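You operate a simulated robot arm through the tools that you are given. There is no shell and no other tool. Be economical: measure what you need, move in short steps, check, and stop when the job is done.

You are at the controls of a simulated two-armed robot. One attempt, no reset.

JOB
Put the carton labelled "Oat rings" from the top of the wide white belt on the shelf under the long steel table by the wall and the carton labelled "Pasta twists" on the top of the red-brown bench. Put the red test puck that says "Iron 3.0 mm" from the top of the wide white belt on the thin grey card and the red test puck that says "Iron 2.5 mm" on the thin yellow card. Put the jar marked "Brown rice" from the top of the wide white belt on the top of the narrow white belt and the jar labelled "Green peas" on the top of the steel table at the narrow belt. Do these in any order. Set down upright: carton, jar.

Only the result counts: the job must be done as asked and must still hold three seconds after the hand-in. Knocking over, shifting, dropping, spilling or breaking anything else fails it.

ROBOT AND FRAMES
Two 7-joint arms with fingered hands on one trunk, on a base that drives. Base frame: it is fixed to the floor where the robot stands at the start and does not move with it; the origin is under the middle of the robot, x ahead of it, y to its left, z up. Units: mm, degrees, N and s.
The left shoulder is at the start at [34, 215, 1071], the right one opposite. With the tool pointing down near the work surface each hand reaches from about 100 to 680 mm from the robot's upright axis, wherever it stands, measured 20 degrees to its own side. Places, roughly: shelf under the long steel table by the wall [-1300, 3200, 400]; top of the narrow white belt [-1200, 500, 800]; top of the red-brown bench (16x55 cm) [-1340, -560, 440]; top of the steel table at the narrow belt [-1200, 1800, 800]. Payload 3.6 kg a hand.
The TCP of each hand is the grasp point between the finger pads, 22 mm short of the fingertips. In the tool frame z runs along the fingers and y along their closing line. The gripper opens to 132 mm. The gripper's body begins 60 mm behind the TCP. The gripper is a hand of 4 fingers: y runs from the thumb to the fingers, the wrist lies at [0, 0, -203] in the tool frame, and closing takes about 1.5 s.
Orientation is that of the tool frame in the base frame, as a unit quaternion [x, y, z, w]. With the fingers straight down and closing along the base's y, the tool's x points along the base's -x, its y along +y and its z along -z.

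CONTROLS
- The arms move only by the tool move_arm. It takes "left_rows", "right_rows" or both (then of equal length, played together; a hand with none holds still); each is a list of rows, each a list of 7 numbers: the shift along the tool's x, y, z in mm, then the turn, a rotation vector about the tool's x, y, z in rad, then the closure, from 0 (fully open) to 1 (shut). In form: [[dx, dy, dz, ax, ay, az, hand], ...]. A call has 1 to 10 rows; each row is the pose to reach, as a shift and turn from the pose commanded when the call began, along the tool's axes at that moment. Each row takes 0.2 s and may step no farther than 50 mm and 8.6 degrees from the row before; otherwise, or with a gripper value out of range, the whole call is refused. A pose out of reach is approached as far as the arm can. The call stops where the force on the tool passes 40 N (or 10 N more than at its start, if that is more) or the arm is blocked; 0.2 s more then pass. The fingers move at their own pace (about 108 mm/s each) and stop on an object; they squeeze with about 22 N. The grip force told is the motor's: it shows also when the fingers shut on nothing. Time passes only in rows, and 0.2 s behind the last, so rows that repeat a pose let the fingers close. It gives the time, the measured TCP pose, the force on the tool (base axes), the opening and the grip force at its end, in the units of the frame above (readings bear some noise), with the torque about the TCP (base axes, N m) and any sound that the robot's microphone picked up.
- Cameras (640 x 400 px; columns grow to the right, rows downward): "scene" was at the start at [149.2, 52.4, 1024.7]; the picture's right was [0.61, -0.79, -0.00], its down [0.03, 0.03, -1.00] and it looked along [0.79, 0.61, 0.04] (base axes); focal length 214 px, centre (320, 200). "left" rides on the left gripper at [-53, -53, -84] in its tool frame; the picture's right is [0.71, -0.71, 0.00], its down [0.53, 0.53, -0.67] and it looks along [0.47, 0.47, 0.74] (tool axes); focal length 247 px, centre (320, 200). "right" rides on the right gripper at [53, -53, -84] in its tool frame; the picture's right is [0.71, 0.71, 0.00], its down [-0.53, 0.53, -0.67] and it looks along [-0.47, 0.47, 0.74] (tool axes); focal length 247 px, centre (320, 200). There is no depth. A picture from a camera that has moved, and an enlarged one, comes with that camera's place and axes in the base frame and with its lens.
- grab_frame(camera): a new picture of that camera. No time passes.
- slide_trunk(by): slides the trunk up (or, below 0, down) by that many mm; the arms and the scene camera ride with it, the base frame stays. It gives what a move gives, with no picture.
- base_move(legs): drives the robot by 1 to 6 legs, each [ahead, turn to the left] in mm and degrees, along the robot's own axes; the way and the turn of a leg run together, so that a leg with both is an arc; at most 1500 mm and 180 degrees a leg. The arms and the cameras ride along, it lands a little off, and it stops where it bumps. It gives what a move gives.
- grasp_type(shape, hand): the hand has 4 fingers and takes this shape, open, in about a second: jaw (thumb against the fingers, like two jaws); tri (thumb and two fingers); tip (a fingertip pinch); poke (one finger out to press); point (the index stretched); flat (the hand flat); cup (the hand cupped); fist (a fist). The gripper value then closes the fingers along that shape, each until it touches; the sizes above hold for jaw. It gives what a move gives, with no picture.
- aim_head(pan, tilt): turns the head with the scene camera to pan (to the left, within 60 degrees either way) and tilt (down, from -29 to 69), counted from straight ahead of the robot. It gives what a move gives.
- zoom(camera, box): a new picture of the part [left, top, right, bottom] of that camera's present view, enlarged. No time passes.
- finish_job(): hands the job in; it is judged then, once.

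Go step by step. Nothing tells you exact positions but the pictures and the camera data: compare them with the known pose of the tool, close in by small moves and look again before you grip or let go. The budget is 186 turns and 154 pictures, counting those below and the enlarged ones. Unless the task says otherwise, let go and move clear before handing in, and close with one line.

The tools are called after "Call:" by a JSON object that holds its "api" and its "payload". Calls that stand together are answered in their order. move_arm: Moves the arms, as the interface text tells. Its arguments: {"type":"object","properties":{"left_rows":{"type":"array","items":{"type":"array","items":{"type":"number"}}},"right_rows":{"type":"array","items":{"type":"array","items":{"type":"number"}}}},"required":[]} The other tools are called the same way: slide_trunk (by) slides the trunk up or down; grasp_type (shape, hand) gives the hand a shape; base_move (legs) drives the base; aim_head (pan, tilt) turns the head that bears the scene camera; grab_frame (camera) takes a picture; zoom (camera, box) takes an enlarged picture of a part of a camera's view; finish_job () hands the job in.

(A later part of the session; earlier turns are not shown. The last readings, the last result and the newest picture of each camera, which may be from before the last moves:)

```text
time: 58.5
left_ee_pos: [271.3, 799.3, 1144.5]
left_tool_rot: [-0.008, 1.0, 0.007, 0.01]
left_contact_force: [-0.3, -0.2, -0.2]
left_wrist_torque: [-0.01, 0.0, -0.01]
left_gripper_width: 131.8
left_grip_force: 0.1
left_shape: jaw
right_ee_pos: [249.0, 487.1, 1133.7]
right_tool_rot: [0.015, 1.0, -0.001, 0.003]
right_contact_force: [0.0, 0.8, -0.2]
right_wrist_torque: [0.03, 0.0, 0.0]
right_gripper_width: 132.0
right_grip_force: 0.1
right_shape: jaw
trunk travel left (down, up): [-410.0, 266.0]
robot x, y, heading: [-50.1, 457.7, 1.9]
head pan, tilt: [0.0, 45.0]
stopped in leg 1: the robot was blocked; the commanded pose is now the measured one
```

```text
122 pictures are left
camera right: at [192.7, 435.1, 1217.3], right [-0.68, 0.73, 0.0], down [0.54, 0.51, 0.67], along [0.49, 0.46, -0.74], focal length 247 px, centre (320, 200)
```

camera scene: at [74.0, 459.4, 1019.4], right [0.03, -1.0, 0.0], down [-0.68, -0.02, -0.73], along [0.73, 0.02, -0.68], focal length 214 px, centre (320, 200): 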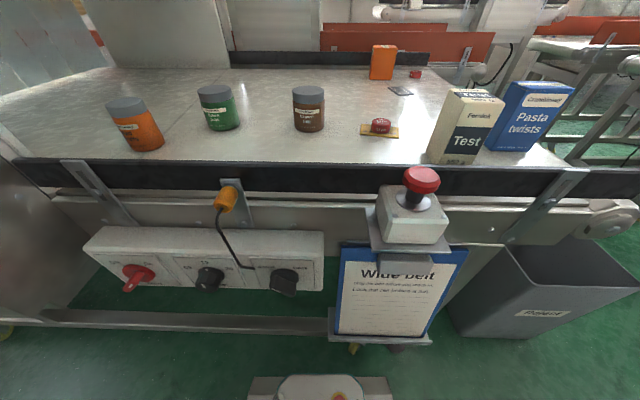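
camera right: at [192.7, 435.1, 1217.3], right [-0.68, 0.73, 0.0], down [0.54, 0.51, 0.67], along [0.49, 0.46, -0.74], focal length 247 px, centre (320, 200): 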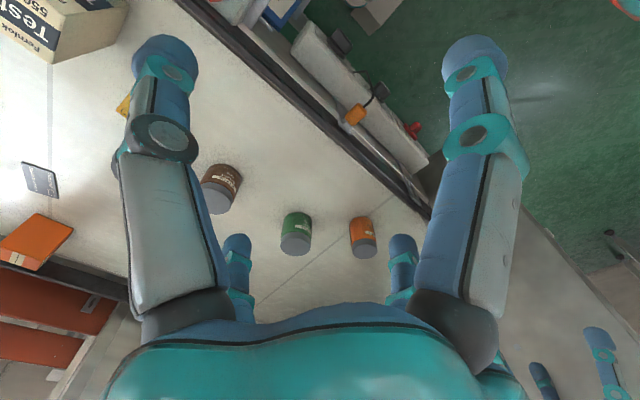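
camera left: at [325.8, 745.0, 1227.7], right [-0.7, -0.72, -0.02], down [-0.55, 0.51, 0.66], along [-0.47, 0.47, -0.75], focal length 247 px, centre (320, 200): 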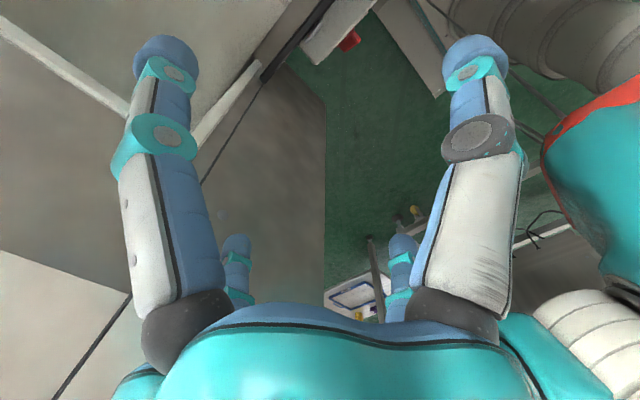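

The left arm touched the machine hood at the left. I'll pull it back and inward.

Call:
{"api": "move_arm", "payload": {"left_rows": [[25, -15, 0, 0, 0, 0, 0], [45, -50, 0, 0, 0, 0, 0], [45, -95, 0, 0, 0, 0, 0], [45, -140, 0, 0, 0, 0, 0]]}}

Call:
{"api": "grab_frame", "payload": {"camera": "scene"}}

```text
time: 59.5
left_ee_pos: [271.3, 784.4, 1130.4]
left_tool_rot: [-0.141, 0.99, 0.017, -0.003]
left_contact_force: [2.4, 0.8, -1.0]
left_wrist_torque: [-0.13, 0.27, 0.03]
left_gripper_width: 131.9
left_grip_force: 0.0
left_shape: jaw
right_ee_pos: [318.9, 569.4, 1116.4]
right_tool_rot: [-0.064, 0.998, -0.004, -0.022]
right_contact_force: [3.1, -1.4, -2.2]
right_wrist_torque: [0.09, 0.26, -0.01]
right_gripper_width: 132.0
right_grip_force: 0.1
right_shape: jaw
trunk travel left (down, up): [-410.0, 266.0]
robot x, y, heading: [-22.8, 534.6, 25.2]
head pan, tilt: [0.0, 45.0]
stopped in row 4 (left hand): the arm was blocked; the commanded pose is now the measured one
```

```text
121 pictures are left
camera scene: at [102.9, 583.2, 1016.4], right [0.43, -0.91, -0.01], down [-0.63, -0.29, -0.73], along [0.65, 0.31, -0.69], focal length 214 px, centre (320, 200)
```

scene: 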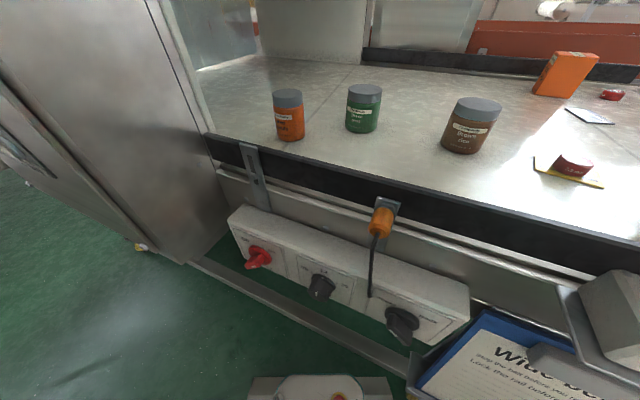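

The left arm is wedged against the cabinet and the base got swung round. I'll back straight off.

Call:
{"api": "base_move", "payload": {"legs": [[-150, 0]]}}

Call:
{"api": "grab_frame", "payload": {"camera": "scene"}}

Call:
{"api": "grab_frame", "payload": {"camera": "right"}}

```text
time: 60.2
left_ee_pos: [294.7, 751.3, 1133.8]
left_tool_rot: [-0.089, 0.996, 0.013, 0.0]
left_contact_force: [0.5, 1.0, -0.6]
left_wrist_torque: [0.02, 0.0, 0.01]
left_gripper_width: 132.1
left_grip_force: 0.1
left_shape: jaw
right_ee_pos: [321.6, 529.3, 1116.7]
right_tool_rot: [-0.018, 1.0, -0.008, -0.023]
right_contact_force: [-0.1, -0.4, -0.5]
right_wrist_torque: [0.0, -0.02, -0.01]
right_gripper_width: 132.3
right_grip_force: 0.1
right_shape: jaw
trunk travel left (down, up): [-410.0, 266.0]
robot x, y, heading: [-35.2, 525.0, 22.0]
head pan, tilt: [0.0, 45.0]
stopped in leg 1: the robot was blocked; the commanded pose is now the measured one
```

```text
120 pictures are left
camera scene: at [66.5, 564.2, 1021.8], right [0.37, -0.93, 0.0], down [-0.62, -0.25, -0.74], along [0.69, 0.28, -0.67], focal length 214 px, centre (320, 200)
```

scene: 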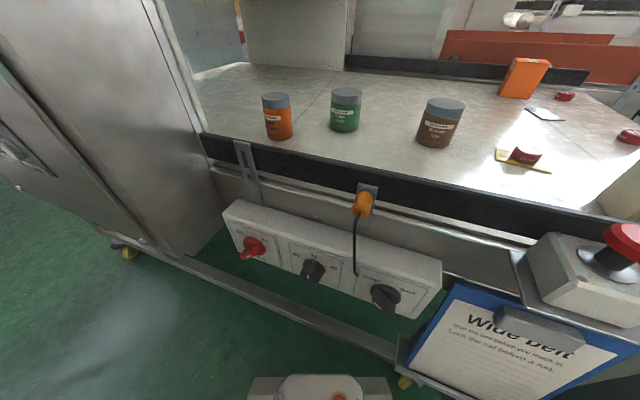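

```text
119 pictures are left
camera right: at [274.0, 476.2, 1203.4], right [-0.73, 0.68, 0.02], down [0.54, 0.56, 0.64], along [0.42, 0.48, -0.77], focal length 247 px, centre (320, 200)
```

right: 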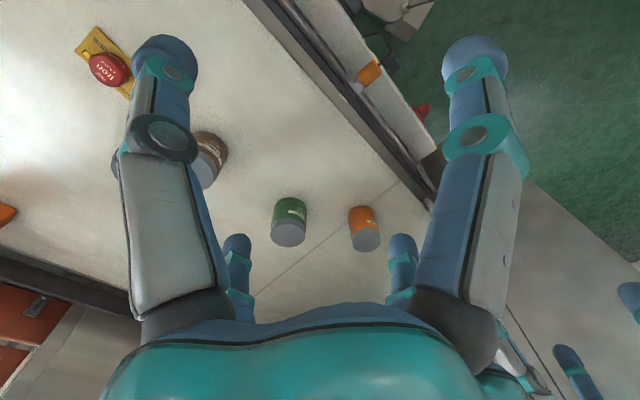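

The robot is snagged. I'll look through the left camera.

Call:
{"api": "grab_frame", "payload": {"camera": "left"}}

Call:
{"api": "aim_head", "payload": {"pan": 58, "tilt": 0}}

Call:
{"api": "grab_frame", "payload": {"camera": "scene"}}

```text
118 pictures are left
camera left: at [357.5, 706.5, 1215.3], right [-0.57, -0.82, -0.02], down [-0.61, 0.41, 0.68], along [-0.55, 0.4, -0.73], focal length 247 px, centre (320, 200)
```

left: 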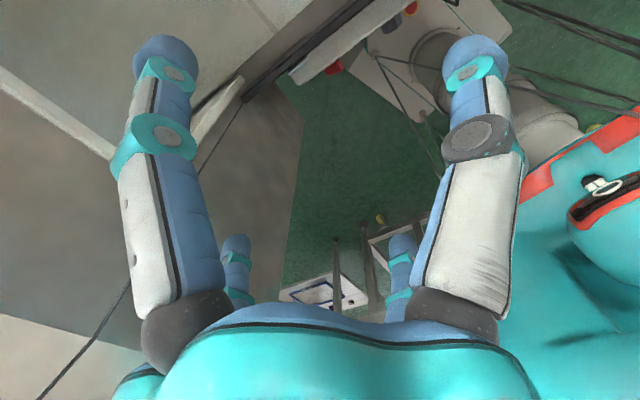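

```text
time: 61.5
left_ee_pos: [293.9, 751.1, 1133.2]
left_tool_rot: [-0.09, 0.996, 0.015, 0.002]
left_contact_force: [0.0, 0.0, -0.1]
left_wrist_torque: [-0.01, -0.01, 0.0]
left_gripper_width: 131.9
left_grip_force: 0.0
left_shape: jaw
right_ee_pos: [321.7, 529.8, 1115.8]
right_tool_rot: [-0.02, 1.0, -0.007, -0.021]
right_contact_force: [0.0, 0.3, 0.5]
right_wrist_torque: [-0.02, 0.0, 0.0]
right_gripper_width: 132.1
right_grip_force: 0.0
right_shape: jaw
trunk travel left (down, up): [-410.0, 266.0]
robot x, y, heading: [-37.7, 522.7, 21.6]
head pan, tilt: [58.0, 0.0]
```

```text
117 pictures are left
camera scene: at [4.2, 619.1, 1089.9], right [0.98, -0.18, 0.04], down [0.05, 0.02, -1.0], along [0.18, 0.98, 0.03], focal length 214 px, centre (320, 200)
```

scene: 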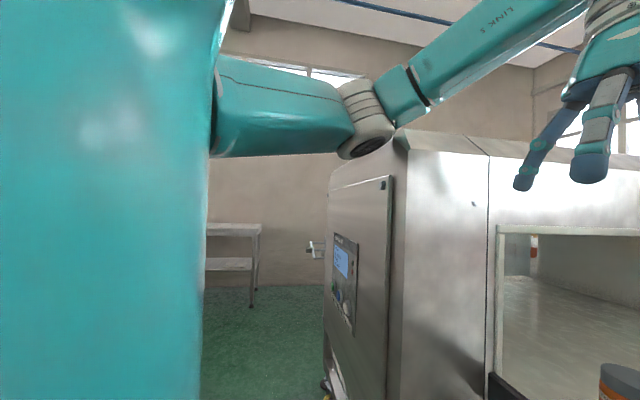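

The left elbow is resting on the cabinet's top corner. Raising the trunk should free it, then I can back off.

Call:
{"api": "slide_trunk", "payload": {"by": 150}}

Call:
{"api": "grab_frame", "payload": {"camera": "scene"}}

```text
time: 63.2
left_ee_pos: [323.8, 762.4, 1258.6]
left_tool_rot: [-0.091, 0.995, 0.009, -0.027]
left_contact_force: [0.2, 0.5, 0.2]
left_wrist_torque: [-0.02, 0.02, 0.0]
left_gripper_width: 132.2
left_grip_force: 0.0
left_shape: jaw
right_ee_pos: [350.0, 543.3, 1253.7]
right_tool_rot: [-0.022, 0.999, -0.012, -0.037]
right_contact_force: [0.1, 0.2, 0.3]
right_wrist_torque: [0.0, 0.05, -0.01]
right_gripper_width: 131.8
right_grip_force: 0.0
right_shape: jaw
trunk travel left (down, up): [-560.0, 116.0]
robot x, y, heading: [-41.0, 522.7, 21.6]
head pan, tilt: [58.0, 0.0]
```

```text
116 pictures are left
camera scene: at [54.0, 638.8, 1234.8], right [0.98, -0.18, 0.0], down [0.0, 0.0, -1.0], along [0.18, 0.98, 0.0], focal length 214 px, centre (320, 200)
```

scene: 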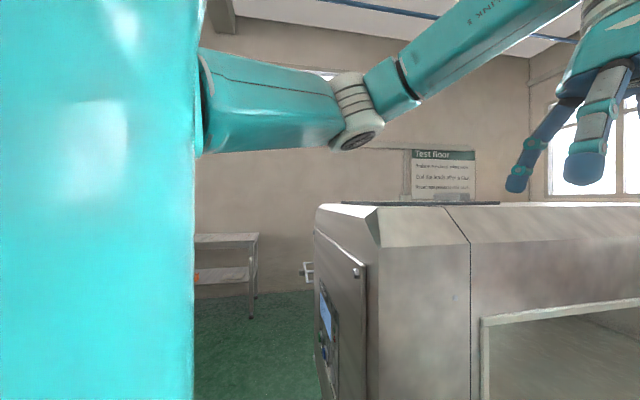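

It's free and upright again. I'll back away and straighten the heading.

Call:
{"api": "base_move", "payload": {"legs": [[-250, 0], [0, -21]]}}

Call:
{"api": "aim_head", "payload": {"pan": 0, "tilt": 45}}

Call:
{"api": "grab_frame", "payload": {"camera": "scene"}}

```text
time: 66.2
left_ee_pos: [154.1, 524.3, 1260.0]
left_tool_rot: [0.095, 0.995, 0.014, -0.023]
left_contact_force: [-0.8, -0.5, 0.1]
left_wrist_torque: [-0.02, 0.02, 0.03]
left_gripper_width: 132.1
left_grip_force: 0.1
left_shape: jaw
right_ee_pos: [98.8, 311.0, 1255.4]
right_tool_rot: [0.162, 0.986, -0.004, -0.037]
right_contact_force: [0.2, 0.7, -0.1]
right_wrist_torque: [-0.01, 0.0, 0.01]
right_gripper_width: 131.8
right_grip_force: 0.0
right_shape: jaw
trunk travel left (down, up): [-560.0, 116.0]
robot x, y, heading: [-267.8, 450.4, 0.9]
head pan, tilt: [58.0, 0.0]
```

```text
time: 67.5
left_ee_pos: [153.2, 524.6, 1261.1]
left_tool_rot: [0.094, 0.995, 0.014, -0.023]
left_contact_force: [-0.1, 0.2, 0.5]
left_wrist_torque: [0.02, 0.02, 0.0]
left_gripper_width: 131.8
left_grip_force: 0.0
left_shape: jaw
right_ee_pos: [99.2, 311.7, 1255.8]
right_tool_rot: [0.162, 0.986, -0.003, -0.037]
right_contact_force: [-0.8, 0.6, 0.3]
right_wrist_torque: [0.0, 0.04, 0.01]
right_gripper_width: 132.1
right_grip_force: 0.0
right_shape: jaw
trunk travel left (down, up): [-560.0, 116.0]
robot x, y, heading: [-266.6, 451.5, 0.6]
head pan, tilt: [0.0, 45.0]
```

```text
115 pictures are left
camera scene: at [-108.3, 447.9, 1164.1], right [0.01, -1.0, 0.0], down [-0.71, -0.01, -0.71], along [0.71, 0.01, -0.71], focal length 214 px, centre (320, 200)
```

scene: 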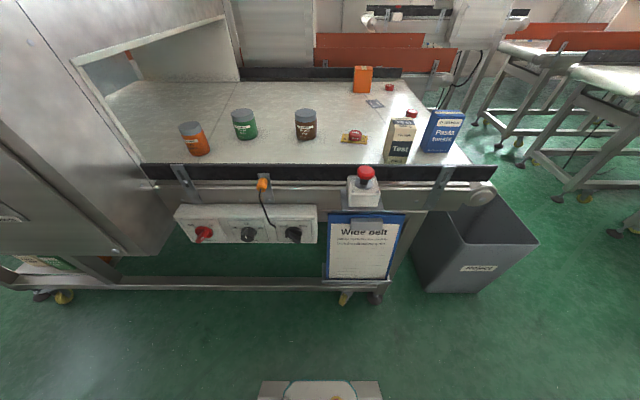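

All items still stand as before. I'll straighten both hands to point down, then edge forward and slightly right.

Call:
{"api": "move_arm", "payload": {"left_rows": [[0, 0, 0, 0.01, -0.016, -0.065, 0], [0, 0, 0, 0.02, -0.032, -0.13, 0], [0, 0, 0, 0.028, -0.046, -0.189, 0]], "right_rows": [[0, 0, 0, -0.002, -0.025, -0.11, 0], [0, 0, 0, -0.004, -0.05, -0.22, 0], [0, 0, 0, -0.006, -0.074, -0.326, 0]]}}

Call:
{"api": "base_move", "payload": {"legs": [[0, -15], [200, 0], [0, 14.5]]}}

Call:
{"api": "grab_frame", "payload": {"camera": "scene"}}

```text
time: 68.2
left_ee_pos: [153.7, 525.6, 1261.4]
left_tool_rot: [0.0, 1.0, -0.001, 0.0]
left_contact_force: [0.6, -0.4, 0.4]
left_wrist_torque: [0.02, -0.02, 0.01]
left_gripper_width: 132.0
left_grip_force: 0.1
left_shape: jaw
right_ee_pos: [98.5, 311.1, 1256.8]
right_tool_rot: [-0.002, 1.0, -0.001, 0.001]
right_contact_force: [0.4, -1.1, -0.4]
right_wrist_torque: [0.02, -0.04, 0.02]
right_gripper_width: 131.9
right_grip_force: 0.1
right_shape: jaw
trunk travel left (down, up): [-560.0, 116.0]
robot x, y, heading: [-265.0, 450.1, 0.4]
head pan, tilt: [0.0, 45.0]
```

```text
time: 71.6
left_ee_pos: [348.8, 470.5, 1260.9]
left_tool_rot: [0.004, 1.0, -0.001, 0.0]
left_contact_force: [0.7, 0.4, 1.0]
left_wrist_torque: [-0.01, 0.0, -0.01]
left_gripper_width: 132.0
left_grip_force: 0.0
left_shape: jaw
right_ee_pos: [291.4, 259.1, 1255.3]
right_tool_rot: [0.003, 1.0, 0.0, 0.001]
right_contact_force: [-0.1, 0.4, -0.2]
right_wrist_torque: [-0.02, -0.02, -0.01]
right_gripper_width: 132.2
right_grip_force: 0.0
right_shape: jaw
trunk travel left (down, up): [-560.0, 116.0]
robot x, y, heading: [-69.9, 387.9, 0.0]
head pan, tilt: [0.0, 45.0]
```

```text
114 pictures are left
camera scene: at [85.9, 387.0, 1164.1], right [0.0, -1.0, 0.0], down [-0.71, 0.0, -0.71], along [0.71, 0.0, -0.71], focal length 214 px, centre (320, 200)
```

scene: 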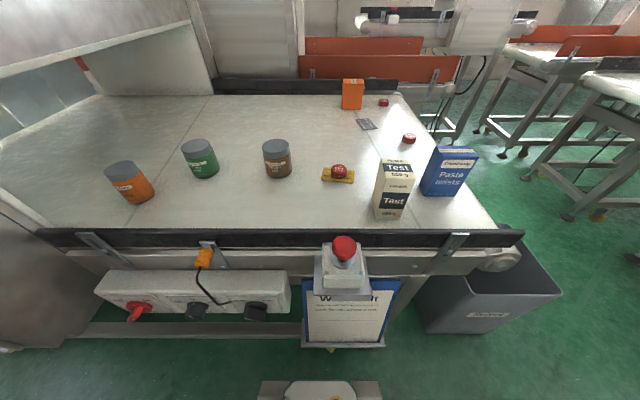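

Clean position at (-70,388), with green near (551,690) and brown near (553,494). I'll advance 60 mm and turn 10° left so each hand can take one jar.

Call:
{"api": "base_move", "payload": {"legs": [[60, 0], [0, 10]]}}

Call:
{"api": "grab_frame", "payload": {"camera": "scene"}}

```text
time: 73.3
left_ee_pos: [389.8, 542.7, 1261.0]
left_tool_rot: [-0.083, 0.997, 0.0, -0.001]
left_contact_force: [0.2, -0.1, -0.1]
left_wrist_torque: [0.04, -0.01, 0.01]
left_gripper_width: 131.8
left_grip_force: 0.1
left_shape: jaw
right_ee_pos: [368.9, 324.0, 1256.3]
right_tool_rot: [-0.083, 0.997, -0.001, 0.0]
right_contact_force: [0.6, 0.1, 0.2]
right_wrist_torque: [-0.05, -0.01, -0.02]
right_gripper_width: 131.9
right_grip_force: 0.0
right_shape: jaw
trunk travel left (down, up): [-560.0, 116.0]
robot x, y, heading: [-8.0, 382.9, 9.9]
head pan, tilt: [0.0, 45.0]
```

```text
113 pictures are left
camera scene: at [145.1, 408.6, 1164.0], right [0.18, -0.98, 0.0], down [-0.7, -0.12, -0.71], along [0.7, 0.12, -0.71], focal length 214 px, centre (320, 200)
```

scene: 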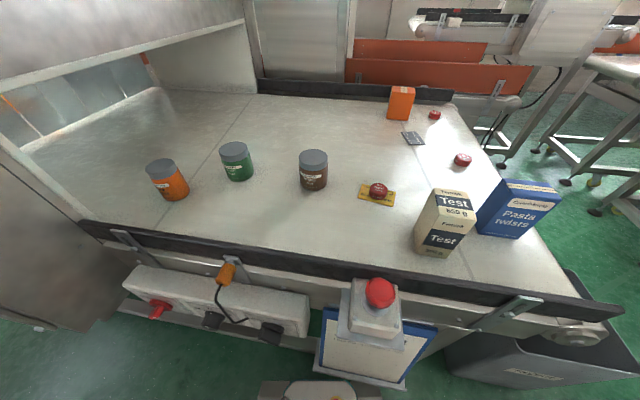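

I'll bring both hands above the jars, still high.

Call:
{"api": "move_arm", "payload": {"left_rows": [[-23, 15, 22, 0, 0, 0, 0], [-47, 30, 45, 0, 0, 0, 0], [-70, 45, 67, 0, 0, 0, 0], [-94, 60, 90, 0, 0, 0, 0], [-117, 74, 112, 0, 0, 0, 0], [-140, 89, 135, 0, 0, 0, 0], [-164, 104, 158, 0, 0, 0, 0], [-187, 119, 181, 0, 0, 0, 0]], "right_rows": [[-26, 17, 22, 0, 0, 0, 0], [-53, 35, 44, 0, 0, 0, 0], [-79, 52, 66, 0, 0, 0, 0], [-106, 70, 88, 0, 0, 0, 0], [-132, 87, 110, 0, 0, 0, 0], [-158, 104, 132, 0, 0, 0, 0], [-185, 122, 154, 0, 0, 0, 0], [-211, 139, 176, 0, 0, 0, 0]]}}

Call:
{"api": "slide_trunk", "payload": {"by": -110}}

Call:
{"api": "grab_frame", "payload": {"camera": "left"}}

Call:
{"api": "grab_frame", "payload": {"camera": "right"}}

```text
time: 75.1
left_ee_pos: [553.0, 693.8, 1080.9]
left_tool_rot: [-0.084, 0.996, -0.001, 0.0]
left_contact_force: [-0.3, 0.4, -0.5]
left_wrist_torque: [-0.02, 0.01, -0.03]
left_gripper_width: 132.0
left_grip_force: 0.1
left_shape: jaw
right_ee_pos: [554.6, 488.9, 1079.1]
right_tool_rot: [-0.08, 0.997, -0.001, 0.002]
right_contact_force: [0.6, 1.2, -0.8]
right_wrist_torque: [0.03, 0.03, -0.01]
right_gripper_width: 132.0
right_grip_force: 0.0
right_shape: jaw
right hand out of reach, approached as far as the arm can: row 8
trunk travel left (down, up): [-560.0, 116.0]
robot x, y, heading: [-16.2, 383.1, 9.9]
head pan, tilt: [0.0, 45.0]
```

```text
time: 76.5
left_ee_pos: [552.0, 690.8, 971.2]
left_tool_rot: [-0.082, 0.997, -0.001, 0.0]
left_contact_force: [0.0, -0.7, 0.4]
left_wrist_torque: [0.02, -0.01, -0.04]
left_gripper_width: 132.2
left_grip_force: 0.1
left_shape: jaw
right_ee_pos: [550.6, 490.2, 969.6]
right_tool_rot: [-0.083, 0.997, -0.001, 0.0]
right_contact_force: [0.2, -0.1, -0.1]
right_wrist_torque: [0.01, 0.01, -0.02]
right_gripper_width: 132.2
right_grip_force: 0.1
right_shape: jaw
trunk travel left (down, up): [-450.0, 226.0]
robot x, y, heading: [-10.7, 382.4, 10.1]
head pan, tilt: [0.0, 45.0]
```

```text
112 pictures are left
camera left: at [614.5, 646.9, 1053.6], right [-0.58, -0.81, 0.0], down [-0.61, 0.43, 0.67], along [-0.54, 0.39, -0.74], focal length 247 px, centre (320, 200)
```

left: 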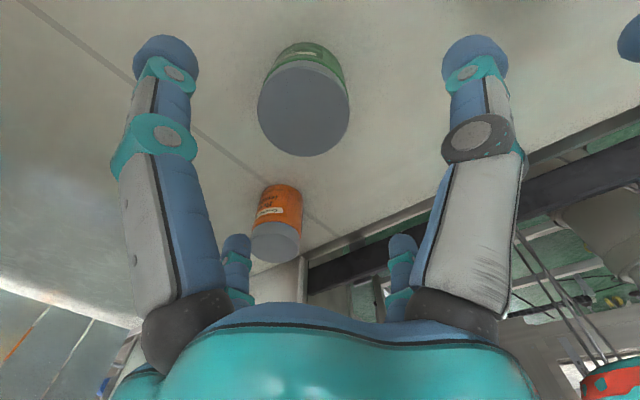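

```text
111 pictures are left
camera right: at [505.5, 428.7, 1053.4], right [-0.81, 0.58, 0.0], down [0.43, 0.61, 0.67], along [0.39, 0.54, -0.74], focal length 247 px, centre (320, 200)
```

right: 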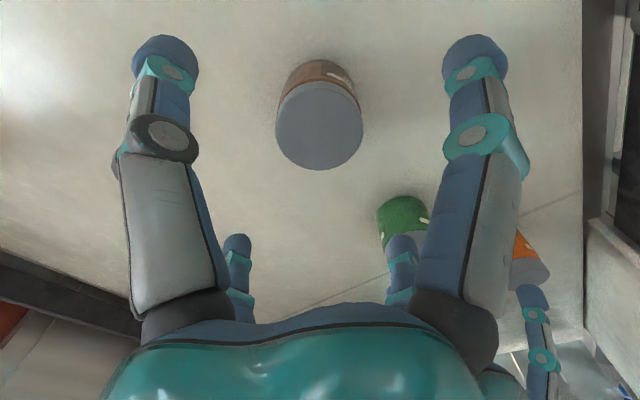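

The jars are 14 mm ahead of the left hand and 4 mm ahead of the right. I'll centre and lower most of the way, then look.

Call:
{"api": "move_arm", "payload": {"left_rows": [[-13, 2, 20, 0, 0, 0, 0], [-13, 2, 55, 0, 0, 0, 0]], "right_rows": [[-4, 3, 20, 0, 0, 0, 0], [-4, 3, 55, 0, 0, 0, 0]]}}

Call:
{"api": "grab_frame", "payload": {"camera": "left"}}

Call:
{"api": "grab_frame", "payload": {"camera": "right"}}

```text
time: 77.3
left_ee_pos: [565.7, 695.6, 914.7]
left_tool_rot: [-0.083, 0.997, 0.0, -0.001]
left_contact_force: [-0.1, -0.4, 0.0]
left_wrist_torque: [-0.01, 0.03, -0.02]
left_gripper_width: 131.9
left_grip_force: 0.1
left_shape: jaw
right_ee_pos: [575.9, 459.6, 916.9]
right_tool_rot: [-0.051, 0.999, 0.0, 0.002]
right_contact_force: [-0.3, 0.4, -0.1]
right_wrist_torque: [0.0, -0.03, 0.05]
right_gripper_width: 132.1
right_grip_force: 0.0
right_shape: jaw
right hand out of reach, approached as far as the arm can: row 2
trunk travel left (down, up): [-450.0, 226.0]
robot x, y, heading: [-14.3, 384.7, 10.2]
head pan, tilt: [0.0, 45.0]
stopped in row 2 (right hand): the arm was blocked; the commanded pose is now the measured one
```

```text
110 pictures are left
camera left: at [626.8, 650.5, 998.1], right [-0.58, -0.81, 0.0], down [-0.6, 0.43, 0.67], along [-0.55, 0.39, -0.74], focal length 247 px, centre (320, 200)
```

left: 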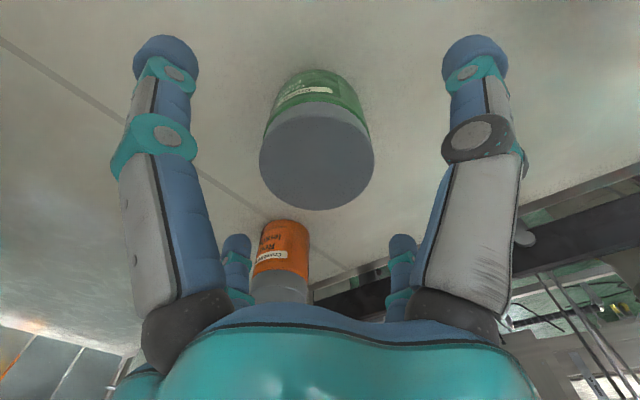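

```text
109 pictures are left
camera right: at [527.0, 400.2, 1000.5], right [-0.78, 0.63, 0.0], down [0.47, 0.58, 0.67], along [0.43, 0.52, -0.74], focal length 247 px, centre (320, 200)
```

right: 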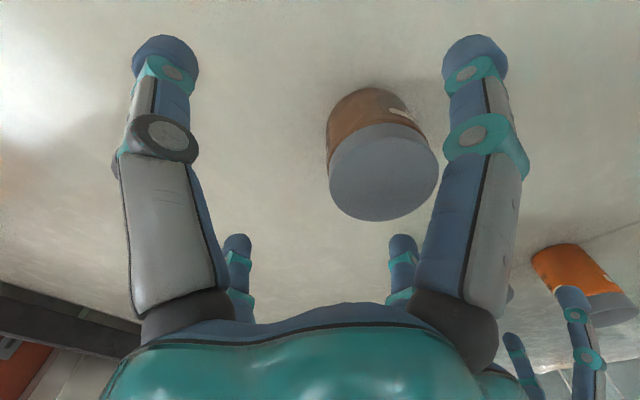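

The right arm is out of reach there, so I'll raise it, take the green jar with the left hand first, and handle brown after turning more.

Call:
{"api": "move_arm", "payload": {"left_rows": [[-3, -1, 35, 0, 0, 0, 0], [-3, -1, 70, 0, 0, 0, 0], [-3, -1, 70, 0, 0, 0, 1], [-3, -1, 70, 0, 0, 0, 1], [-3, -1, 70, 0, 0, 0, 1], [-3, -1, 70, 0, 0, 0, 1], [-3, -1, 70, 0, 0, 0, 1], [-3, -1, 70, 0, 0, 0, 1], [-3, -1, 70, 0, 0, 0, 1]], "right_rows": [[10, 0, -40, 0, 0, 0, 0], [30, 0, -80, 0, 0, 0, 0], [30, 0, -80, 0, 0, 0, 0], [30, 0, -80, 0, 0, 0, 0], [30, 0, -80, 0, 0, 0, 0], [30, 0, -80, 0, 0, 0, 0], [30, 0, -80, 0, 0, 0, 0], [30, 0, -80, 0, 0, 0, 0], [30, 0, -80, 0, 0, 0, 0]]}}

Call:
{"api": "grab_frame", "payload": {"camera": "left"}}

```text
time: 79.5
left_ee_pos: [567.9, 693.7, 844.7]
left_tool_rot: [-0.083, 0.997, -0.001, 0.0]
left_contact_force: [-0.2, -1.1, 0.1]
left_wrist_torque: [-0.01, 0.02, 0.0]
left_gripper_width: 54.1
left_grip_force: 21.6
left_shape: jaw
right_ee_pos: [573.2, 445.4, 960.4]
right_tool_rot: [-0.025, 0.999, -0.007, -0.031]
right_contact_force: [-0.3, 0.0, -1.1]
right_wrist_torque: [0.04, -0.01, 0.0]
right_gripper_width: 131.7
right_grip_force: 0.0
right_shape: jaw
right hand out of reach, approached as far as the arm can: row 1, 2, 3, 4, 5, 6, 7, 8, 9
trunk travel left (down, up): [-450.0, 226.0]
robot x, y, heading: [-10.1, 385.4, 10.4]
head pan, tilt: [0.0, 45.0]
stopped in row 9 (right hand): the arm was blocked; the commanded pose is now the measured one
```

```text
108 pictures are left
camera left: at [629.8, 650.2, 928.2], right [-0.58, -0.81, 0.0], down [-0.6, 0.43, 0.67], along [-0.55, 0.39, -0.74], focal length 247 px, centre (320, 200)
```

left: 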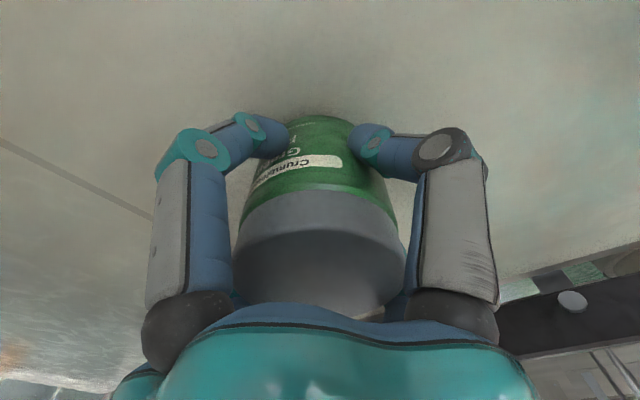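

Green is gripped. I'll lift it and pull the right arm back toward its own side.

Call:
{"api": "move_arm", "payload": {"left_rows": [[0, 0, -30, 0, 0, 0, 1], [0, 0, -60, 0, 0, 0, 1], [0, 0, -90, 0, 0, 0, 1], [0, 0, -120, 0, 0, 0, 1], [20, 0, -150, 0, 0, 0, 1]]}}

Call:
{"api": "move_arm", "payload": {"right_rows": [[30, -25, -20, 0, 0, 0, 0], [60, -50, -40, 0, 0, 0, 0], [90, -75, -60, 0, 0, 0, 0], [120, -100, -80, 0, 0, 0, 0]]}}

Call:
{"api": "grab_frame", "payload": {"camera": "scene"}}

```text
time: 80.7
left_ee_pos: [546.5, 691.4, 995.8]
left_tool_rot: [-0.082, 0.997, 0.0, 0.0]
left_contact_force: [-0.4, 0.0, -2.9]
left_wrist_torque: [-0.02, -0.03, -0.03]
left_gripper_width: 54.1
left_grip_force: 21.3
left_shape: jaw
right_ee_pos: [572.7, 445.6, 962.2]
right_tool_rot: [-0.026, 0.999, -0.006, -0.029]
right_contact_force: [0.0, -0.6, -0.8]
right_wrist_torque: [0.0, -0.03, 0.0]
right_gripper_width: 131.8
right_grip_force: 0.0
right_shape: jaw
trunk travel left (down, up): [-450.0, 226.0]
robot x, y, heading: [-10.8, 381.4, 10.0]
head pan, tilt: [0.0, 45.0]
```

```text
time: 81.7
left_ee_pos: [548.0, 692.7, 995.6]
left_tool_rot: [-0.082, 0.997, 0.0, -0.001]
left_contact_force: [-1.1, 0.7, -1.3]
left_wrist_torque: [0.03, 0.0, -0.01]
left_gripper_width: 53.9
left_grip_force: 21.6
left_shape: jaw
right_ee_pos: [584.4, 423.9, 1043.7]
right_tool_rot: [-0.029, 0.999, -0.007, -0.03]
right_contact_force: [-0.4, -0.1, -0.5]
right_wrist_torque: [-0.02, -0.01, 0.0]
right_gripper_width: 131.9
right_grip_force: 0.0
right_shape: jaw
right hand out of reach, approached as far as the arm can: row 1, 2, 3, 4
trunk travel left (down, up): [-450.0, 226.0]
robot x, y, heading: [-12.8, 379.6, 10.0]
head pan, tilt: [0.0, 45.0]
```

```text
107 pictures are left
camera scene: at [145.5, 408.8, 1052.7], right [0.18, -0.98, 0.0], down [-0.7, -0.12, -0.71], along [0.7, 0.12, -0.71], focal length 214 px, centre (320, 200)
```

scene: 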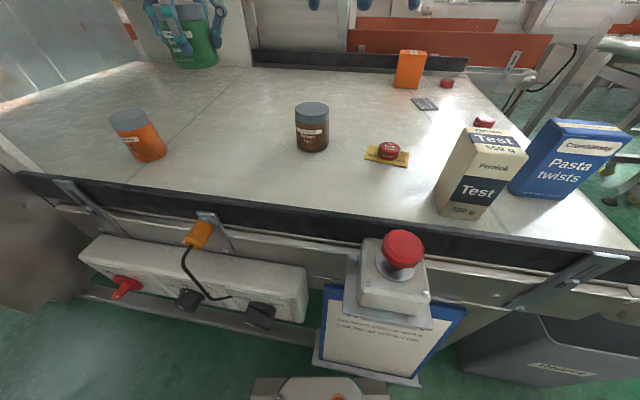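

The right arm is caught in an awkward posture near its limit. I'll bring it back to its own side.

Call:
{"api": "move_arm", "payload": {"right_rows": [[15, -38, -10, 0, -0.008, -0.016, 0], [32, -76, -20, 0, -0.017, -0.032, 0], [50, -114, -30, 0, -0.025, -0.05, 0], [68, -152, -40, 0, -0.034, -0.066, 0], [85, -190, -45, 0, -0.042, -0.083, 0], [102, -228, -50, 0, -0.05, -0.1, 0], [120, -268, -56, 0, -0.06, -0.116, 0]]}}

```text
time: 83.3
left_ee_pos: [547.3, 691.7, 994.9]
left_tool_rot: [-0.083, 0.997, -0.001, 0.0]
left_contact_force: [-0.7, -0.1, -1.7]
left_wrist_torque: [-0.01, -0.04, 0.04]
left_gripper_width: 54.0
left_grip_force: 22.0
left_shape: jaw
right_ee_pos: [659.2, 172.8, 1147.9]
right_tool_rot: [-0.087, 0.996, -0.005, 0.0]
right_contact_force: [-0.7, -0.1, -0.1]
right_wrist_torque: [-0.02, -0.01, -0.01]
right_gripper_width: 132.1
right_grip_force: 0.0
right_shape: jaw
right hand out of reach, approached as far as the arm can: row 1, 2, 3, 4, 5, 6, 7
trunk travel left (down, up): [-450.0, 226.0]
robot x, y, heading: [-9.9, 383.8, 10.3]
head pan, tilt: [0.0, 45.0]
```

Call:
{"api": "move_arm", "payload": {"right_rows": [[0, 0, 0, 0, 0, 0, 0], [40, 0, 0, 0, 0, 0, 0], [80, 0, 0, 0, 0, 0, 0], [120, 0, 0, 0, 0, 0, 0]]}}

Call:
{"api": "aim_head", "payload": {"pan": -30, "tilt": 10}}

Call:
{"api": "grab_frame", "payload": {"camera": "scene"}}

```text
time: 84.3
left_ee_pos: [547.1, 691.8, 995.5]
left_tool_rot: [-0.083, 0.997, -0.002, 0.0]
left_contact_force: [0.3, 0.4, -1.7]
left_wrist_torque: [0.0, -0.02, -0.01]
left_gripper_width: 54.1
left_grip_force: 21.7
left_shape: jaw
right_ee_pos: [648.5, 163.2, 1186.7]
right_tool_rot: [-0.087, 0.996, -0.005, 0.0]
right_contact_force: [0.8, -0.4, 0.9]
right_wrist_torque: [0.02, -0.01, 0.01]
right_gripper_width: 131.9
right_grip_force: 0.1
right_shape: jaw
right hand out of reach, approached as far as the arm can: row 2, 3, 4
trunk travel left (down, up): [-450.0, 226.0]
robot x, y, heading: [-13.2, 382.0, 10.0]
head pan, tilt: [0.0, 45.0]
```

```text
time: 85.3
left_ee_pos: [547.6, 692.3, 994.5]
left_tool_rot: [-0.083, 0.997, 0.0, -0.001]
left_contact_force: [-0.2, -0.8, -1.6]
left_wrist_torque: [-0.02, 0.0, -0.02]
left_gripper_width: 54.2
left_grip_force: 22.4
left_shape: jaw
right_ee_pos: [650.0, 162.3, 1187.0]
right_tool_rot: [-0.087, 0.996, -0.004, -0.001]
right_contact_force: [0.0, 0.0, 0.1]
right_wrist_torque: [0.03, 0.03, -0.01]
right_gripper_width: 132.1
right_grip_force: 0.0
right_shape: jaw
trunk travel left (down, up): [-450.0, 226.0]
robot x, y, heading: [-12.0, 380.0, 10.0]
head pan, tilt: [-30.0, 10.0]
```

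```text
106 pictures are left
camera scene: at [153.1, 362.9, 1107.6], right [-0.34, -0.94, 0.0], down [-0.17, 0.06, -0.98], along [0.93, -0.33, -0.18], focal length 214 px, centre (320, 200)
```

scene: 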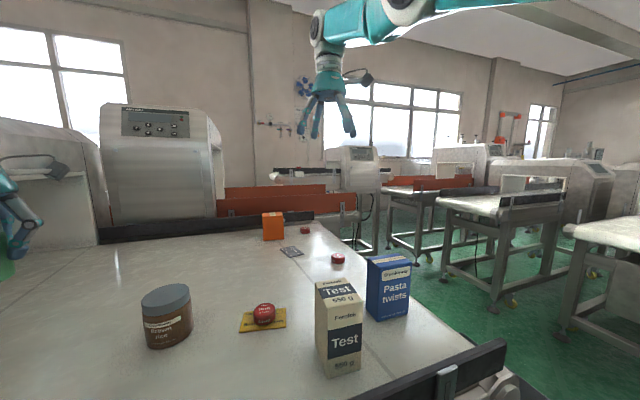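

The right arm is straight at its limit. I'll try tilting the hand to unlock the elbow while pulling in.

Call:
{"api": "move_arm", "payload": {"right_rows": [[0, 0, 0, 0, 0.14, 0, 0], [0, 0, 0, 0, 0.28, 0, 0], [0, 0, 0, 0, 0.42, 0, 0], [30, 0, 0, 0, 0.42, 0, 0], [60, 0, 0, 0, 0.42, 0, 0], [90, 0, 0, 0, 0.42, 0, 0]]}}

```text
time: 86.9
left_ee_pos: [549.0, 691.7, 994.4]
left_tool_rot: [-0.084, 0.996, -0.001, 0.0]
left_contact_force: [0.0, 0.0, -2.6]
left_wrist_torque: [0.0, 0.0, 0.01]
left_gripper_width: 54.2
left_grip_force: 21.9
left_shape: jaw
right_ee_pos: [609.5, 244.9, 1244.7]
right_tool_rot: [-0.219, 0.974, 0.06, -0.018]
right_contact_force: [1.0, 0.1, 0.7]
right_wrist_torque: [0.0, 0.02, 0.04]
right_gripper_width: 132.0
right_grip_force: 0.0
right_shape: jaw
right hand out of reach, approached as far as the arm can: row 1, 2, 3, 4, 5, 6
trunk travel left (down, up): [-450.0, 226.0]
robot x, y, heading: [-10.8, 384.6, 10.0]
head pan, tilt: [-30.0, 10.0]
stopped in row 6 (right hand): the arm was blocked; the commanded pose is now the measured one
```

Call:
{"api": "move_arm", "payload": {"right_rows": [[0, 0, 0, 0, -0.14, 0, 0], [0, 0, 0, 0, -0.28, 0, 0], [0, 0, 0, 0, -0.42, 0, 0], [0, 0, 0, 0, -0.56, 0, 0], [30, 0, 0, 0, -0.56, 0, 0], [60, 0, 0, 0, -0.56, 0, 0], [90, 0, 0, 0, -0.56, 0, 0]]}}

Call:
{"api": "grab_frame", "payload": {"camera": "scene"}}

```text
time: 88.5
left_ee_pos: [546.4, 691.0, 997.2]
left_tool_rot: [-0.085, 0.996, -0.001, 0.0]
left_contact_force: [-0.3, -0.1, -1.8]
left_wrist_torque: [0.0, -0.03, -0.02]
left_gripper_width: 54.0
left_grip_force: 22.2
left_shape: jaw
right_ee_pos: [524.5, 204.8, 1247.2]
right_tool_rot: [-0.193, 0.94, 0.118, 0.255]
right_contact_force: [0.1, -0.3, -0.1]
right_wrist_torque: [0.04, 0.01, -0.02]
right_gripper_width: 132.0
right_grip_force: 0.1
right_shape: jaw
trunk travel left (down, up): [-450.0, 226.0]
robot x, y, heading: [-10.0, 381.4, 10.4]
head pan, tilt: [-30.0, 10.0]
```

```text
105 pictures are left
camera scene: at [152.3, 362.4, 1107.8], right [-0.34, -0.94, 0.0], down [-0.16, 0.06, -0.98], along [0.93, -0.33, -0.17], focal length 214 px, centre (320, 200)
```

scene: 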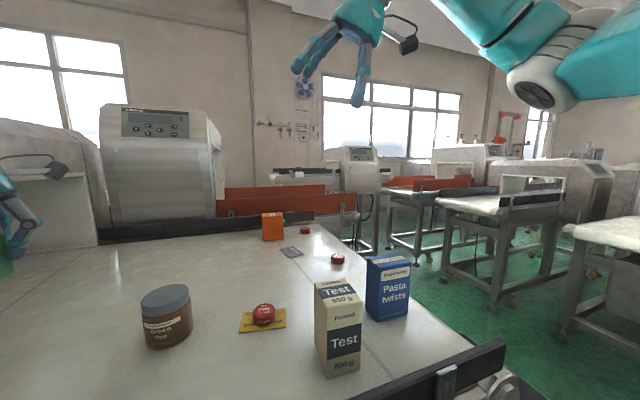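

Unlocked. I'll straighten the right hand again and pull it in.

Call:
{"api": "move_arm", "payload": {"right_rows": [[17, -5, -10, 0.05, 0.1, 0.04, 0], [34, -10, -20, 0.1, 0.21, 0.08, 0], [51, -15, -30, 0.15, 0.31, 0.12, 0], [68, -20, -40, 0.2, 0.42, 0.16, 0], [86, -25, -50, 0.25, 0.52, 0.21, 0]]}}

```text
time: 89.7
left_ee_pos: [546.5, 691.5, 996.7]
left_tool_rot: [-0.084, 0.996, -0.001, 0.0]
left_contact_force: [-0.3, 0.0, -1.9]
left_wrist_torque: [0.01, -0.03, -0.02]
left_gripper_width: 54.2
left_grip_force: 22.0
left_shape: jaw
right_ee_pos: [445.5, 142.4, 1241.3]
right_tool_rot: [-0.086, 0.996, -0.028, 0.012]
right_contact_force: [-0.2, -0.6, 0.2]
right_wrist_torque: [0.01, -0.03, 0.01]
right_gripper_width: 131.8
right_grip_force: 0.1
right_shape: jaw
trunk travel left (down, up): [-450.0, 226.0]
robot x, y, heading: [-13.1, 386.2, 10.1]
head pan, tilt: [-30.0, 10.0]
```

Right arm is back to normal. I'll pull the left hand with the green jar in, then turn 18° left to bring the right shoulder closer to brown.

Call:
{"api": "move_arm", "payload": {"left_rows": [[44, -8, -12, 0, 0, 0, 1], [88, -16, -24, 0, 0, 0, 1], [132, -24, -36, 0, 0, 0, 1], [176, -32, -48, 0, 0, 0, 1], [220, -40, -60, 0, 0, 0, 1]]}}

Call:
{"api": "base_move", "payload": {"legs": [[0, 18]]}}

Call:
{"api": "aim_head", "payload": {"pan": 0, "tilt": 40}}

Call:
{"api": "grab_frame", "payload": {"camera": "scene"}}

```text
time: 91.1
left_ee_pos: [328.1, 582.8, 1059.0]
left_tool_rot: [-0.068, 0.998, 0.006, -0.004]
left_contact_force: [0.7, 0.9, -2.1]
left_wrist_torque: [-0.01, 0.01, 0.03]
left_gripper_width: 53.9
left_grip_force: 22.6
left_shape: jaw
right_ee_pos: [437.3, 120.2, 1240.8]
right_tool_rot: [-0.087, 0.996, -0.018, 0.017]
right_contact_force: [0.7, 0.3, -0.1]
right_wrist_torque: [0.0, 0.04, -0.02]
right_gripper_width: 132.0
right_grip_force: 0.2
right_shape: jaw
trunk travel left (down, up): [-450.0, 226.0]
robot x, y, heading: [-11.8, 383.6, 10.2]
head pan, tilt: [-30.0, 10.0]
stopped in row 5 (left hand): the arm was blocked; the commanded pose is now the measured one
```

```text
time: 92.0
left_ee_pos: [330.2, 584.2, 1060.6]
left_tool_rot: [-0.066, 0.998, 0.005, -0.002]
left_contact_force: [-0.3, 0.6, -2.2]
left_wrist_torque: [-0.02, -0.03, 0.02]
left_gripper_width: 53.9
left_grip_force: 22.2
left_shape: jaw
right_ee_pos: [447.1, 127.4, 1242.3]
right_tool_rot: [-0.093, 0.995, -0.019, 0.016]
right_contact_force: [0.0, -0.7, 0.1]
right_wrist_torque: [0.0, 0.04, -0.02]
right_gripper_width: 131.9
right_grip_force: 0.1
right_shape: jaw
trunk travel left (down, up): [-450.0, 226.0]
robot x, y, heading: [-4.3, 387.1, 10.2]
head pan, tilt: [-30.0, 10.0]
stopped in leg 1: the robot was blocked; the commanded pose is now the measured one
```

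```text
time: 92.9
left_ee_pos: [331.1, 583.5, 1059.8]
left_tool_rot: [-0.067, 0.998, 0.005, -0.003]
left_contact_force: [-0.7, 0.0, -1.5]
left_wrist_torque: [0.03, 0.0, 0.03]
left_gripper_width: 53.8
left_grip_force: 21.4
left_shape: jaw
right_ee_pos: [448.2, 126.8, 1240.6]
right_tool_rot: [-0.092, 0.995, -0.018, 0.017]
right_contact_force: [-0.4, -0.5, -1.2]
right_wrist_torque: [0.0, 0.04, 0.02]
right_gripper_width: 132.2
right_grip_force: 0.0
right_shape: jaw
trunk travel left (down, up): [-450.0, 226.0]
robot x, y, heading: [-7.9, 383.8, 10.4]
head pan, tilt: [0.0, 40.0]
```

```text
104 pictures are left
camera scene: at [144.2, 391.1, 1062.3], right [0.18, -0.98, -0.02], down [-0.62, -0.1, -0.77], along [0.76, 0.15, -0.63], focal length 214 px, centre (320, 200)
```

scene: 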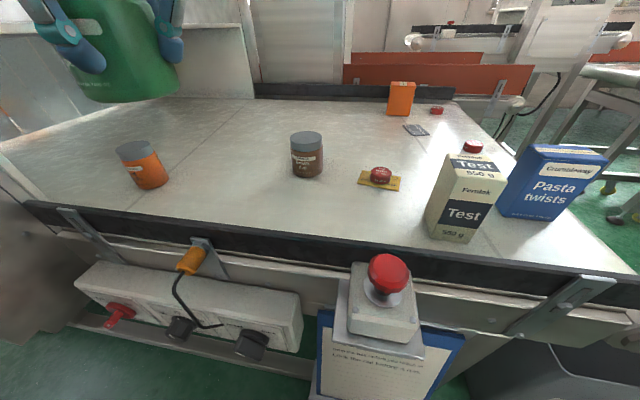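

The left elbow meets the cabinet again. I'll extend that arm forward, back out, deliver green alone, and take brown and pasta on the next trip from further right.

Call:
{"api": "move_arm", "payload": {"left_rows": [[-40, 10, 0, 0, 0, 0, 1], [-80, 20, 0, 0, 0, 0, 1], [-120, 30, 0, 0, 0, 0, 1], [-160, 40, 0, 0, 0, 0, 1]]}}

Call:
{"api": "base_move", "payload": {"legs": [[-150, 0]]}}

```text
time: 93.9
left_ee_pos: [492.8, 665.4, 1047.1]
left_tool_rot: [-0.07, 0.998, -0.003, -0.01]
left_contact_force: [-0.4, -1.0, -2.0]
left_wrist_torque: [0.02, -0.02, -0.03]
left_gripper_width: 53.8
left_grip_force: 22.3
left_shape: jaw
right_ee_pos: [457.8, 147.7, 1241.0]
right_tool_rot: [-0.093, 0.995, -0.026, 0.012]
right_contact_force: [0.5, -0.2, 0.3]
right_wrist_torque: [0.04, 0.02, 0.01]
right_gripper_width: 132.1
right_grip_force: 0.0
right_shape: jaw
trunk travel left (down, up): [-450.0, 226.0]
robot x, y, heading: [-6.7, 384.9, 10.1]
head pan, tilt: [0.0, 40.0]
```

```text
time: 95.3
left_ee_pos: [342.2, 638.9, 1048.1]
left_tool_rot: [-0.069, 0.998, -0.004, -0.009]
left_contact_force: [-0.2, 0.2, -2.0]
left_wrist_torque: [-0.02, -0.03, 0.01]
left_gripper_width: 53.9
left_grip_force: 22.6
left_shape: jaw
right_ee_pos: [306.7, 122.4, 1242.4]
right_tool_rot: [-0.093, 0.995, -0.027, 0.012]
right_contact_force: [-0.7, 0.1, 0.8]
right_wrist_torque: [0.01, -0.05, -0.01]
right_gripper_width: 132.0
right_grip_force: 0.1
right_shape: jaw
trunk travel left (down, up): [-450.0, 226.0]
robot x, y, heading: [-153.4, 358.8, 10.2]
head pan, tilt: [0.0, 40.0]
```

Free again. I'll back further, pull the hands in, and turn left toward the table.

Call:
{"api": "base_move", "payload": {"legs": [[-180, 0]]}}

Call:
{"api": "move_arm", "payload": {"left_rows": [[40, -20, 0, 0, 0, 0, 1], [80, -40, 0, 0, 0, 0, 1], [120, -60, 0, 0, 0, 0, 1], [150, -80, 0, 0, 0, 0, 1]], "right_rows": [[40, 0, 10, -0.01, 0.006, 0, 0], [80, 0, 20, -0.02, 0.012, 0, 0], [120, 0, 30, -0.03, 0.018, 0, 0], [150, 0, 40, -0.05, 0.024, 0, 0]]}}

Call:
{"api": "base_move", "payload": {"legs": [[0, 40], [0, 40]]}}

```text
time: 96.8
left_ee_pos: [164.1, 606.1, 1047.7]
left_tool_rot: [-0.069, 0.998, -0.004, -0.008]
left_contact_force: [-0.4, 0.5, -1.1]
left_wrist_torque: [-0.01, -0.03, -0.04]
left_gripper_width: 53.6
left_grip_force: 22.0
left_shape: jaw
right_ee_pos: [130.0, 91.1, 1242.2]
right_tool_rot: [-0.093, 0.995, -0.027, 0.012]
right_contact_force: [-0.1, 0.1, 0.0]
right_wrist_torque: [0.0, 0.02, 0.01]
right_gripper_width: 132.1
right_grip_force: 0.1
right_shape: jaw
trunk travel left (down, up): [-450.0, 226.0]
robot x, y, heading: [-331.1, 323.0, 10.6]
head pan, tilt: [0.0, 40.0]
```

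```text
time: 97.8
left_ee_pos: [26.3, 505.5, 1051.4]
left_tool_rot: [-0.068, 0.998, -0.004, -0.01]
left_contact_force: [0.0, 0.7, -2.5]
left_wrist_torque: [-0.02, -0.02, -0.01]
left_gripper_width: 53.6
left_grip_force: 21.7
left_shape: jaw
right_ee_pos: [-16.1, 59.6, 1198.5]
right_tool_rot: [-0.092, 0.996, -0.004, -0.002]
right_contact_force: [-1.0, 0.5, -0.2]
right_wrist_torque: [-0.01, 0.03, 0.0]
right_gripper_width: 131.9
right_grip_force: 0.1
right_shape: jaw
trunk travel left (down, up): [-450.0, 226.0]
robot x, y, heading: [-327.3, 324.7, 10.3]
head pan, tilt: [0.0, 40.0]
```

```text
time: 100.2
left_ee_pos: [-170.3, 696.9, 1051.2]
left_tool_rot: [-0.403, 0.915, -0.009, -0.008]
left_contact_force: [-0.8, 1.0, -2.4]
left_wrist_torque: [-0.03, -0.06, -0.02]
left_gripper_width: 53.3
left_grip_force: 21.9
left_shape: jaw
right_ee_pos: [80.5, 326.2, 1199.3]
right_tool_rot: [-0.423, 0.906, -0.006, -0.002]
right_contact_force: [-0.6, 0.6, -0.5]
right_wrist_torque: [-0.02, -0.03, 0.0]
right_gripper_width: 132.0
right_grip_force: 0.1
right_shape: jaw
trunk travel left (down, up): [-450.0, 226.0]
robot x, y, heading: [-304.5, 302.1, 49.8]
head pan, tilt: [0.0, 40.0]
stopped in leg 1: the robot was blocked; the commanded pose is now the measured one
```

Turning about 35° per call works, so I'll continue that way.

Call:
{"api": "base_move", "payload": {"legs": [[0, 20], [0, 20]]}}

Call:
{"api": "aim_head", "payload": {"pan": 15, "tilt": 15}}

Call:
{"api": "grab_frame", "payload": {"camera": "scene"}}

```text
time: 103.3
left_ee_pos: [-454.7, 693.8, 1052.7]
left_tool_rot: [-0.69, 0.723, -0.011, -0.003]
left_contact_force: [-1.3, 0.4, -2.0]
left_wrist_torque: [-0.01, -0.05, -0.01]
left_gripper_width: 53.4
left_grip_force: 21.6
left_shape: jaw
right_ee_pos: [-25.9, 571.0, 1202.8]
right_tool_rot: [0.708, -0.707, 0.006, -0.001]
right_contact_force: [-0.6, 0.6, 0.5]
right_wrist_torque: [0.01, -0.04, 0.0]
right_gripper_width: 132.1
right_grip_force: 0.0
right_shape: jaw
trunk travel left (down, up): [-450.0, 226.0]
robot x, y, heading: [-279.6, 305.9, 89.7]
head pan, tilt: [0.0, 40.0]
stopped in leg 2: the robot was blocked; the commanded pose is now the measured one
```

```text
time: 104.2
left_ee_pos: [-452.7, 694.5, 1053.8]
left_tool_rot: [-0.691, 0.722, -0.009, -0.004]
left_contact_force: [0.1, -0.5, -2.1]
left_wrist_torque: [0.02, 0.0, -0.03]
left_gripper_width: 53.1
left_grip_force: 22.0
left_shape: jaw
right_ee_pos: [-21.4, 571.0, 1201.2]
right_tool_rot: [0.707, -0.707, 0.005, -0.001]
right_contact_force: [-0.8, -0.1, -0.2]
right_wrist_torque: [-0.04, 0.04, 0.0]
right_gripper_width: 131.7
right_grip_force: 0.1
right_shape: jaw
trunk travel left (down, up): [-450.0, 226.0]
robot x, y, heading: [-275.5, 307.0, 89.4]
head pan, tilt: [15.0, 15.0]
```

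```text
103 pictures are left
camera scene: at [-298.1, 471.9, 1099.5], right [0.97, 0.25, 0.0], down [0.06, -0.25, -0.97], along [-0.24, 0.94, -0.26], focal length 214 px, centre (320, 200)
```

scene: 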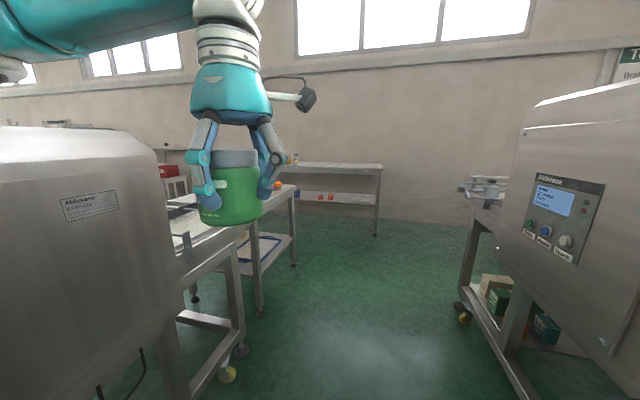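

Facing along the aisle now. I'll raise the trunk so the elbows clear the machines, drive 900 mm, and look.

Call:
{"api": "slide_trunk", "payload": {"by": 215}}

Call:
{"api": "base_move", "payload": {"legs": [[900, 0]]}}

Call:
{"api": "aim_head", "payload": {"pan": 50, "tilt": 30}}

Call:
{"api": "grab_frame", "payload": {"camera": "scene"}}

```text
time: 106.5
left_ee_pos: [-450.9, 694.1, 1268.5]
left_tool_rot: [-0.691, 0.723, -0.01, -0.004]
left_contact_force: [-1.2, 0.7, -2.5]
left_wrist_torque: [0.04, -0.02, -0.03]
left_gripper_width: 53.4
left_grip_force: 22.1
left_shape: jaw
right_ee_pos: [-20.7, 571.3, 1416.2]
right_tool_rot: [0.708, -0.706, 0.004, 0.001]
right_contact_force: [0.0, 0.5, -0.3]
right_wrist_torque: [0.03, 0.0, -0.01]
right_gripper_width: 131.8
right_grip_force: 0.1
right_shape: jaw
trunk travel left (down, up): [-665.0, 11.0]
robot x, y, heading: [-275.1, 305.4, 89.3]
head pan, tilt: [15.0, 15.0]
```

```text
time: 111.2
left_ee_pos: [-436.7, 1591.9, 1268.1]
left_tool_rot: [-0.69, 0.724, -0.01, -0.004]
left_contact_force: [-0.4, -0.2, -1.7]
left_wrist_torque: [0.01, -0.04, 0.01]
left_gripper_width: 53.4
left_grip_force: 22.1
left_shape: jaw
right_ee_pos: [-8.3, 1466.4, 1417.9]
right_tool_rot: [-0.707, 0.707, -0.005, 0.0]
right_contact_force: [-0.4, 0.5, -0.9]
right_wrist_torque: [0.0, -0.02, -0.01]
right_gripper_width: 132.1
right_grip_force: 0.1
right_shape: jaw
trunk travel left (down, up): [-665.0, 11.0]
robot x, y, heading: [-265.8, 1205.2, 89.1]
head pan, tilt: [15.0, 15.0]
```

```text
time: 112.2
left_ee_pos: [-438.6, 1590.6, 1268.6]
left_tool_rot: [-0.69, 0.724, -0.01, -0.003]
left_contact_force: [-0.4, 0.6, -1.7]
left_wrist_torque: [0.0, -0.02, 0.02]
left_gripper_width: 53.3
left_grip_force: 21.5
left_shape: jaw
right_ee_pos: [-8.5, 1466.8, 1416.6]
right_tool_rot: [-0.706, 0.708, -0.004, 0.001]
right_contact_force: [0.2, 0.3, 0.3]
right_wrist_torque: [0.02, -0.02, 0.01]
right_gripper_width: 132.0
right_grip_force: 0.0
right_shape: jaw
trunk travel left (down, up): [-665.0, 11.0]
robot x, y, heading: [-265.1, 1203.1, 88.9]
head pan, tilt: [50.0, 30.0]
```

```text
102 pictures are left
camera scene: at [-330.7, 1336.5, 1292.0], right [0.66, 0.76, 0.0], down [0.38, -0.33, -0.87], along [-0.65, 0.57, -0.5], focal length 214 px, centre (320, 200)
```

scene: 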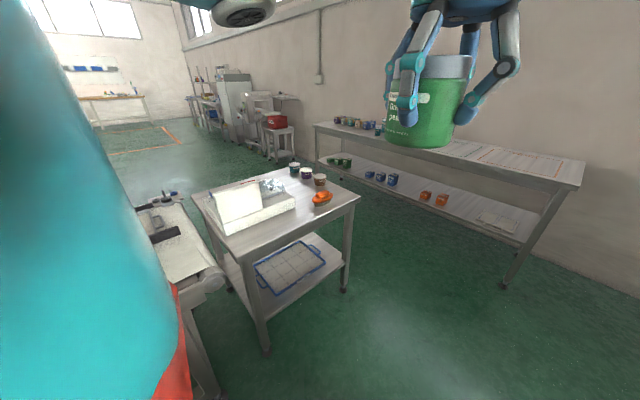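

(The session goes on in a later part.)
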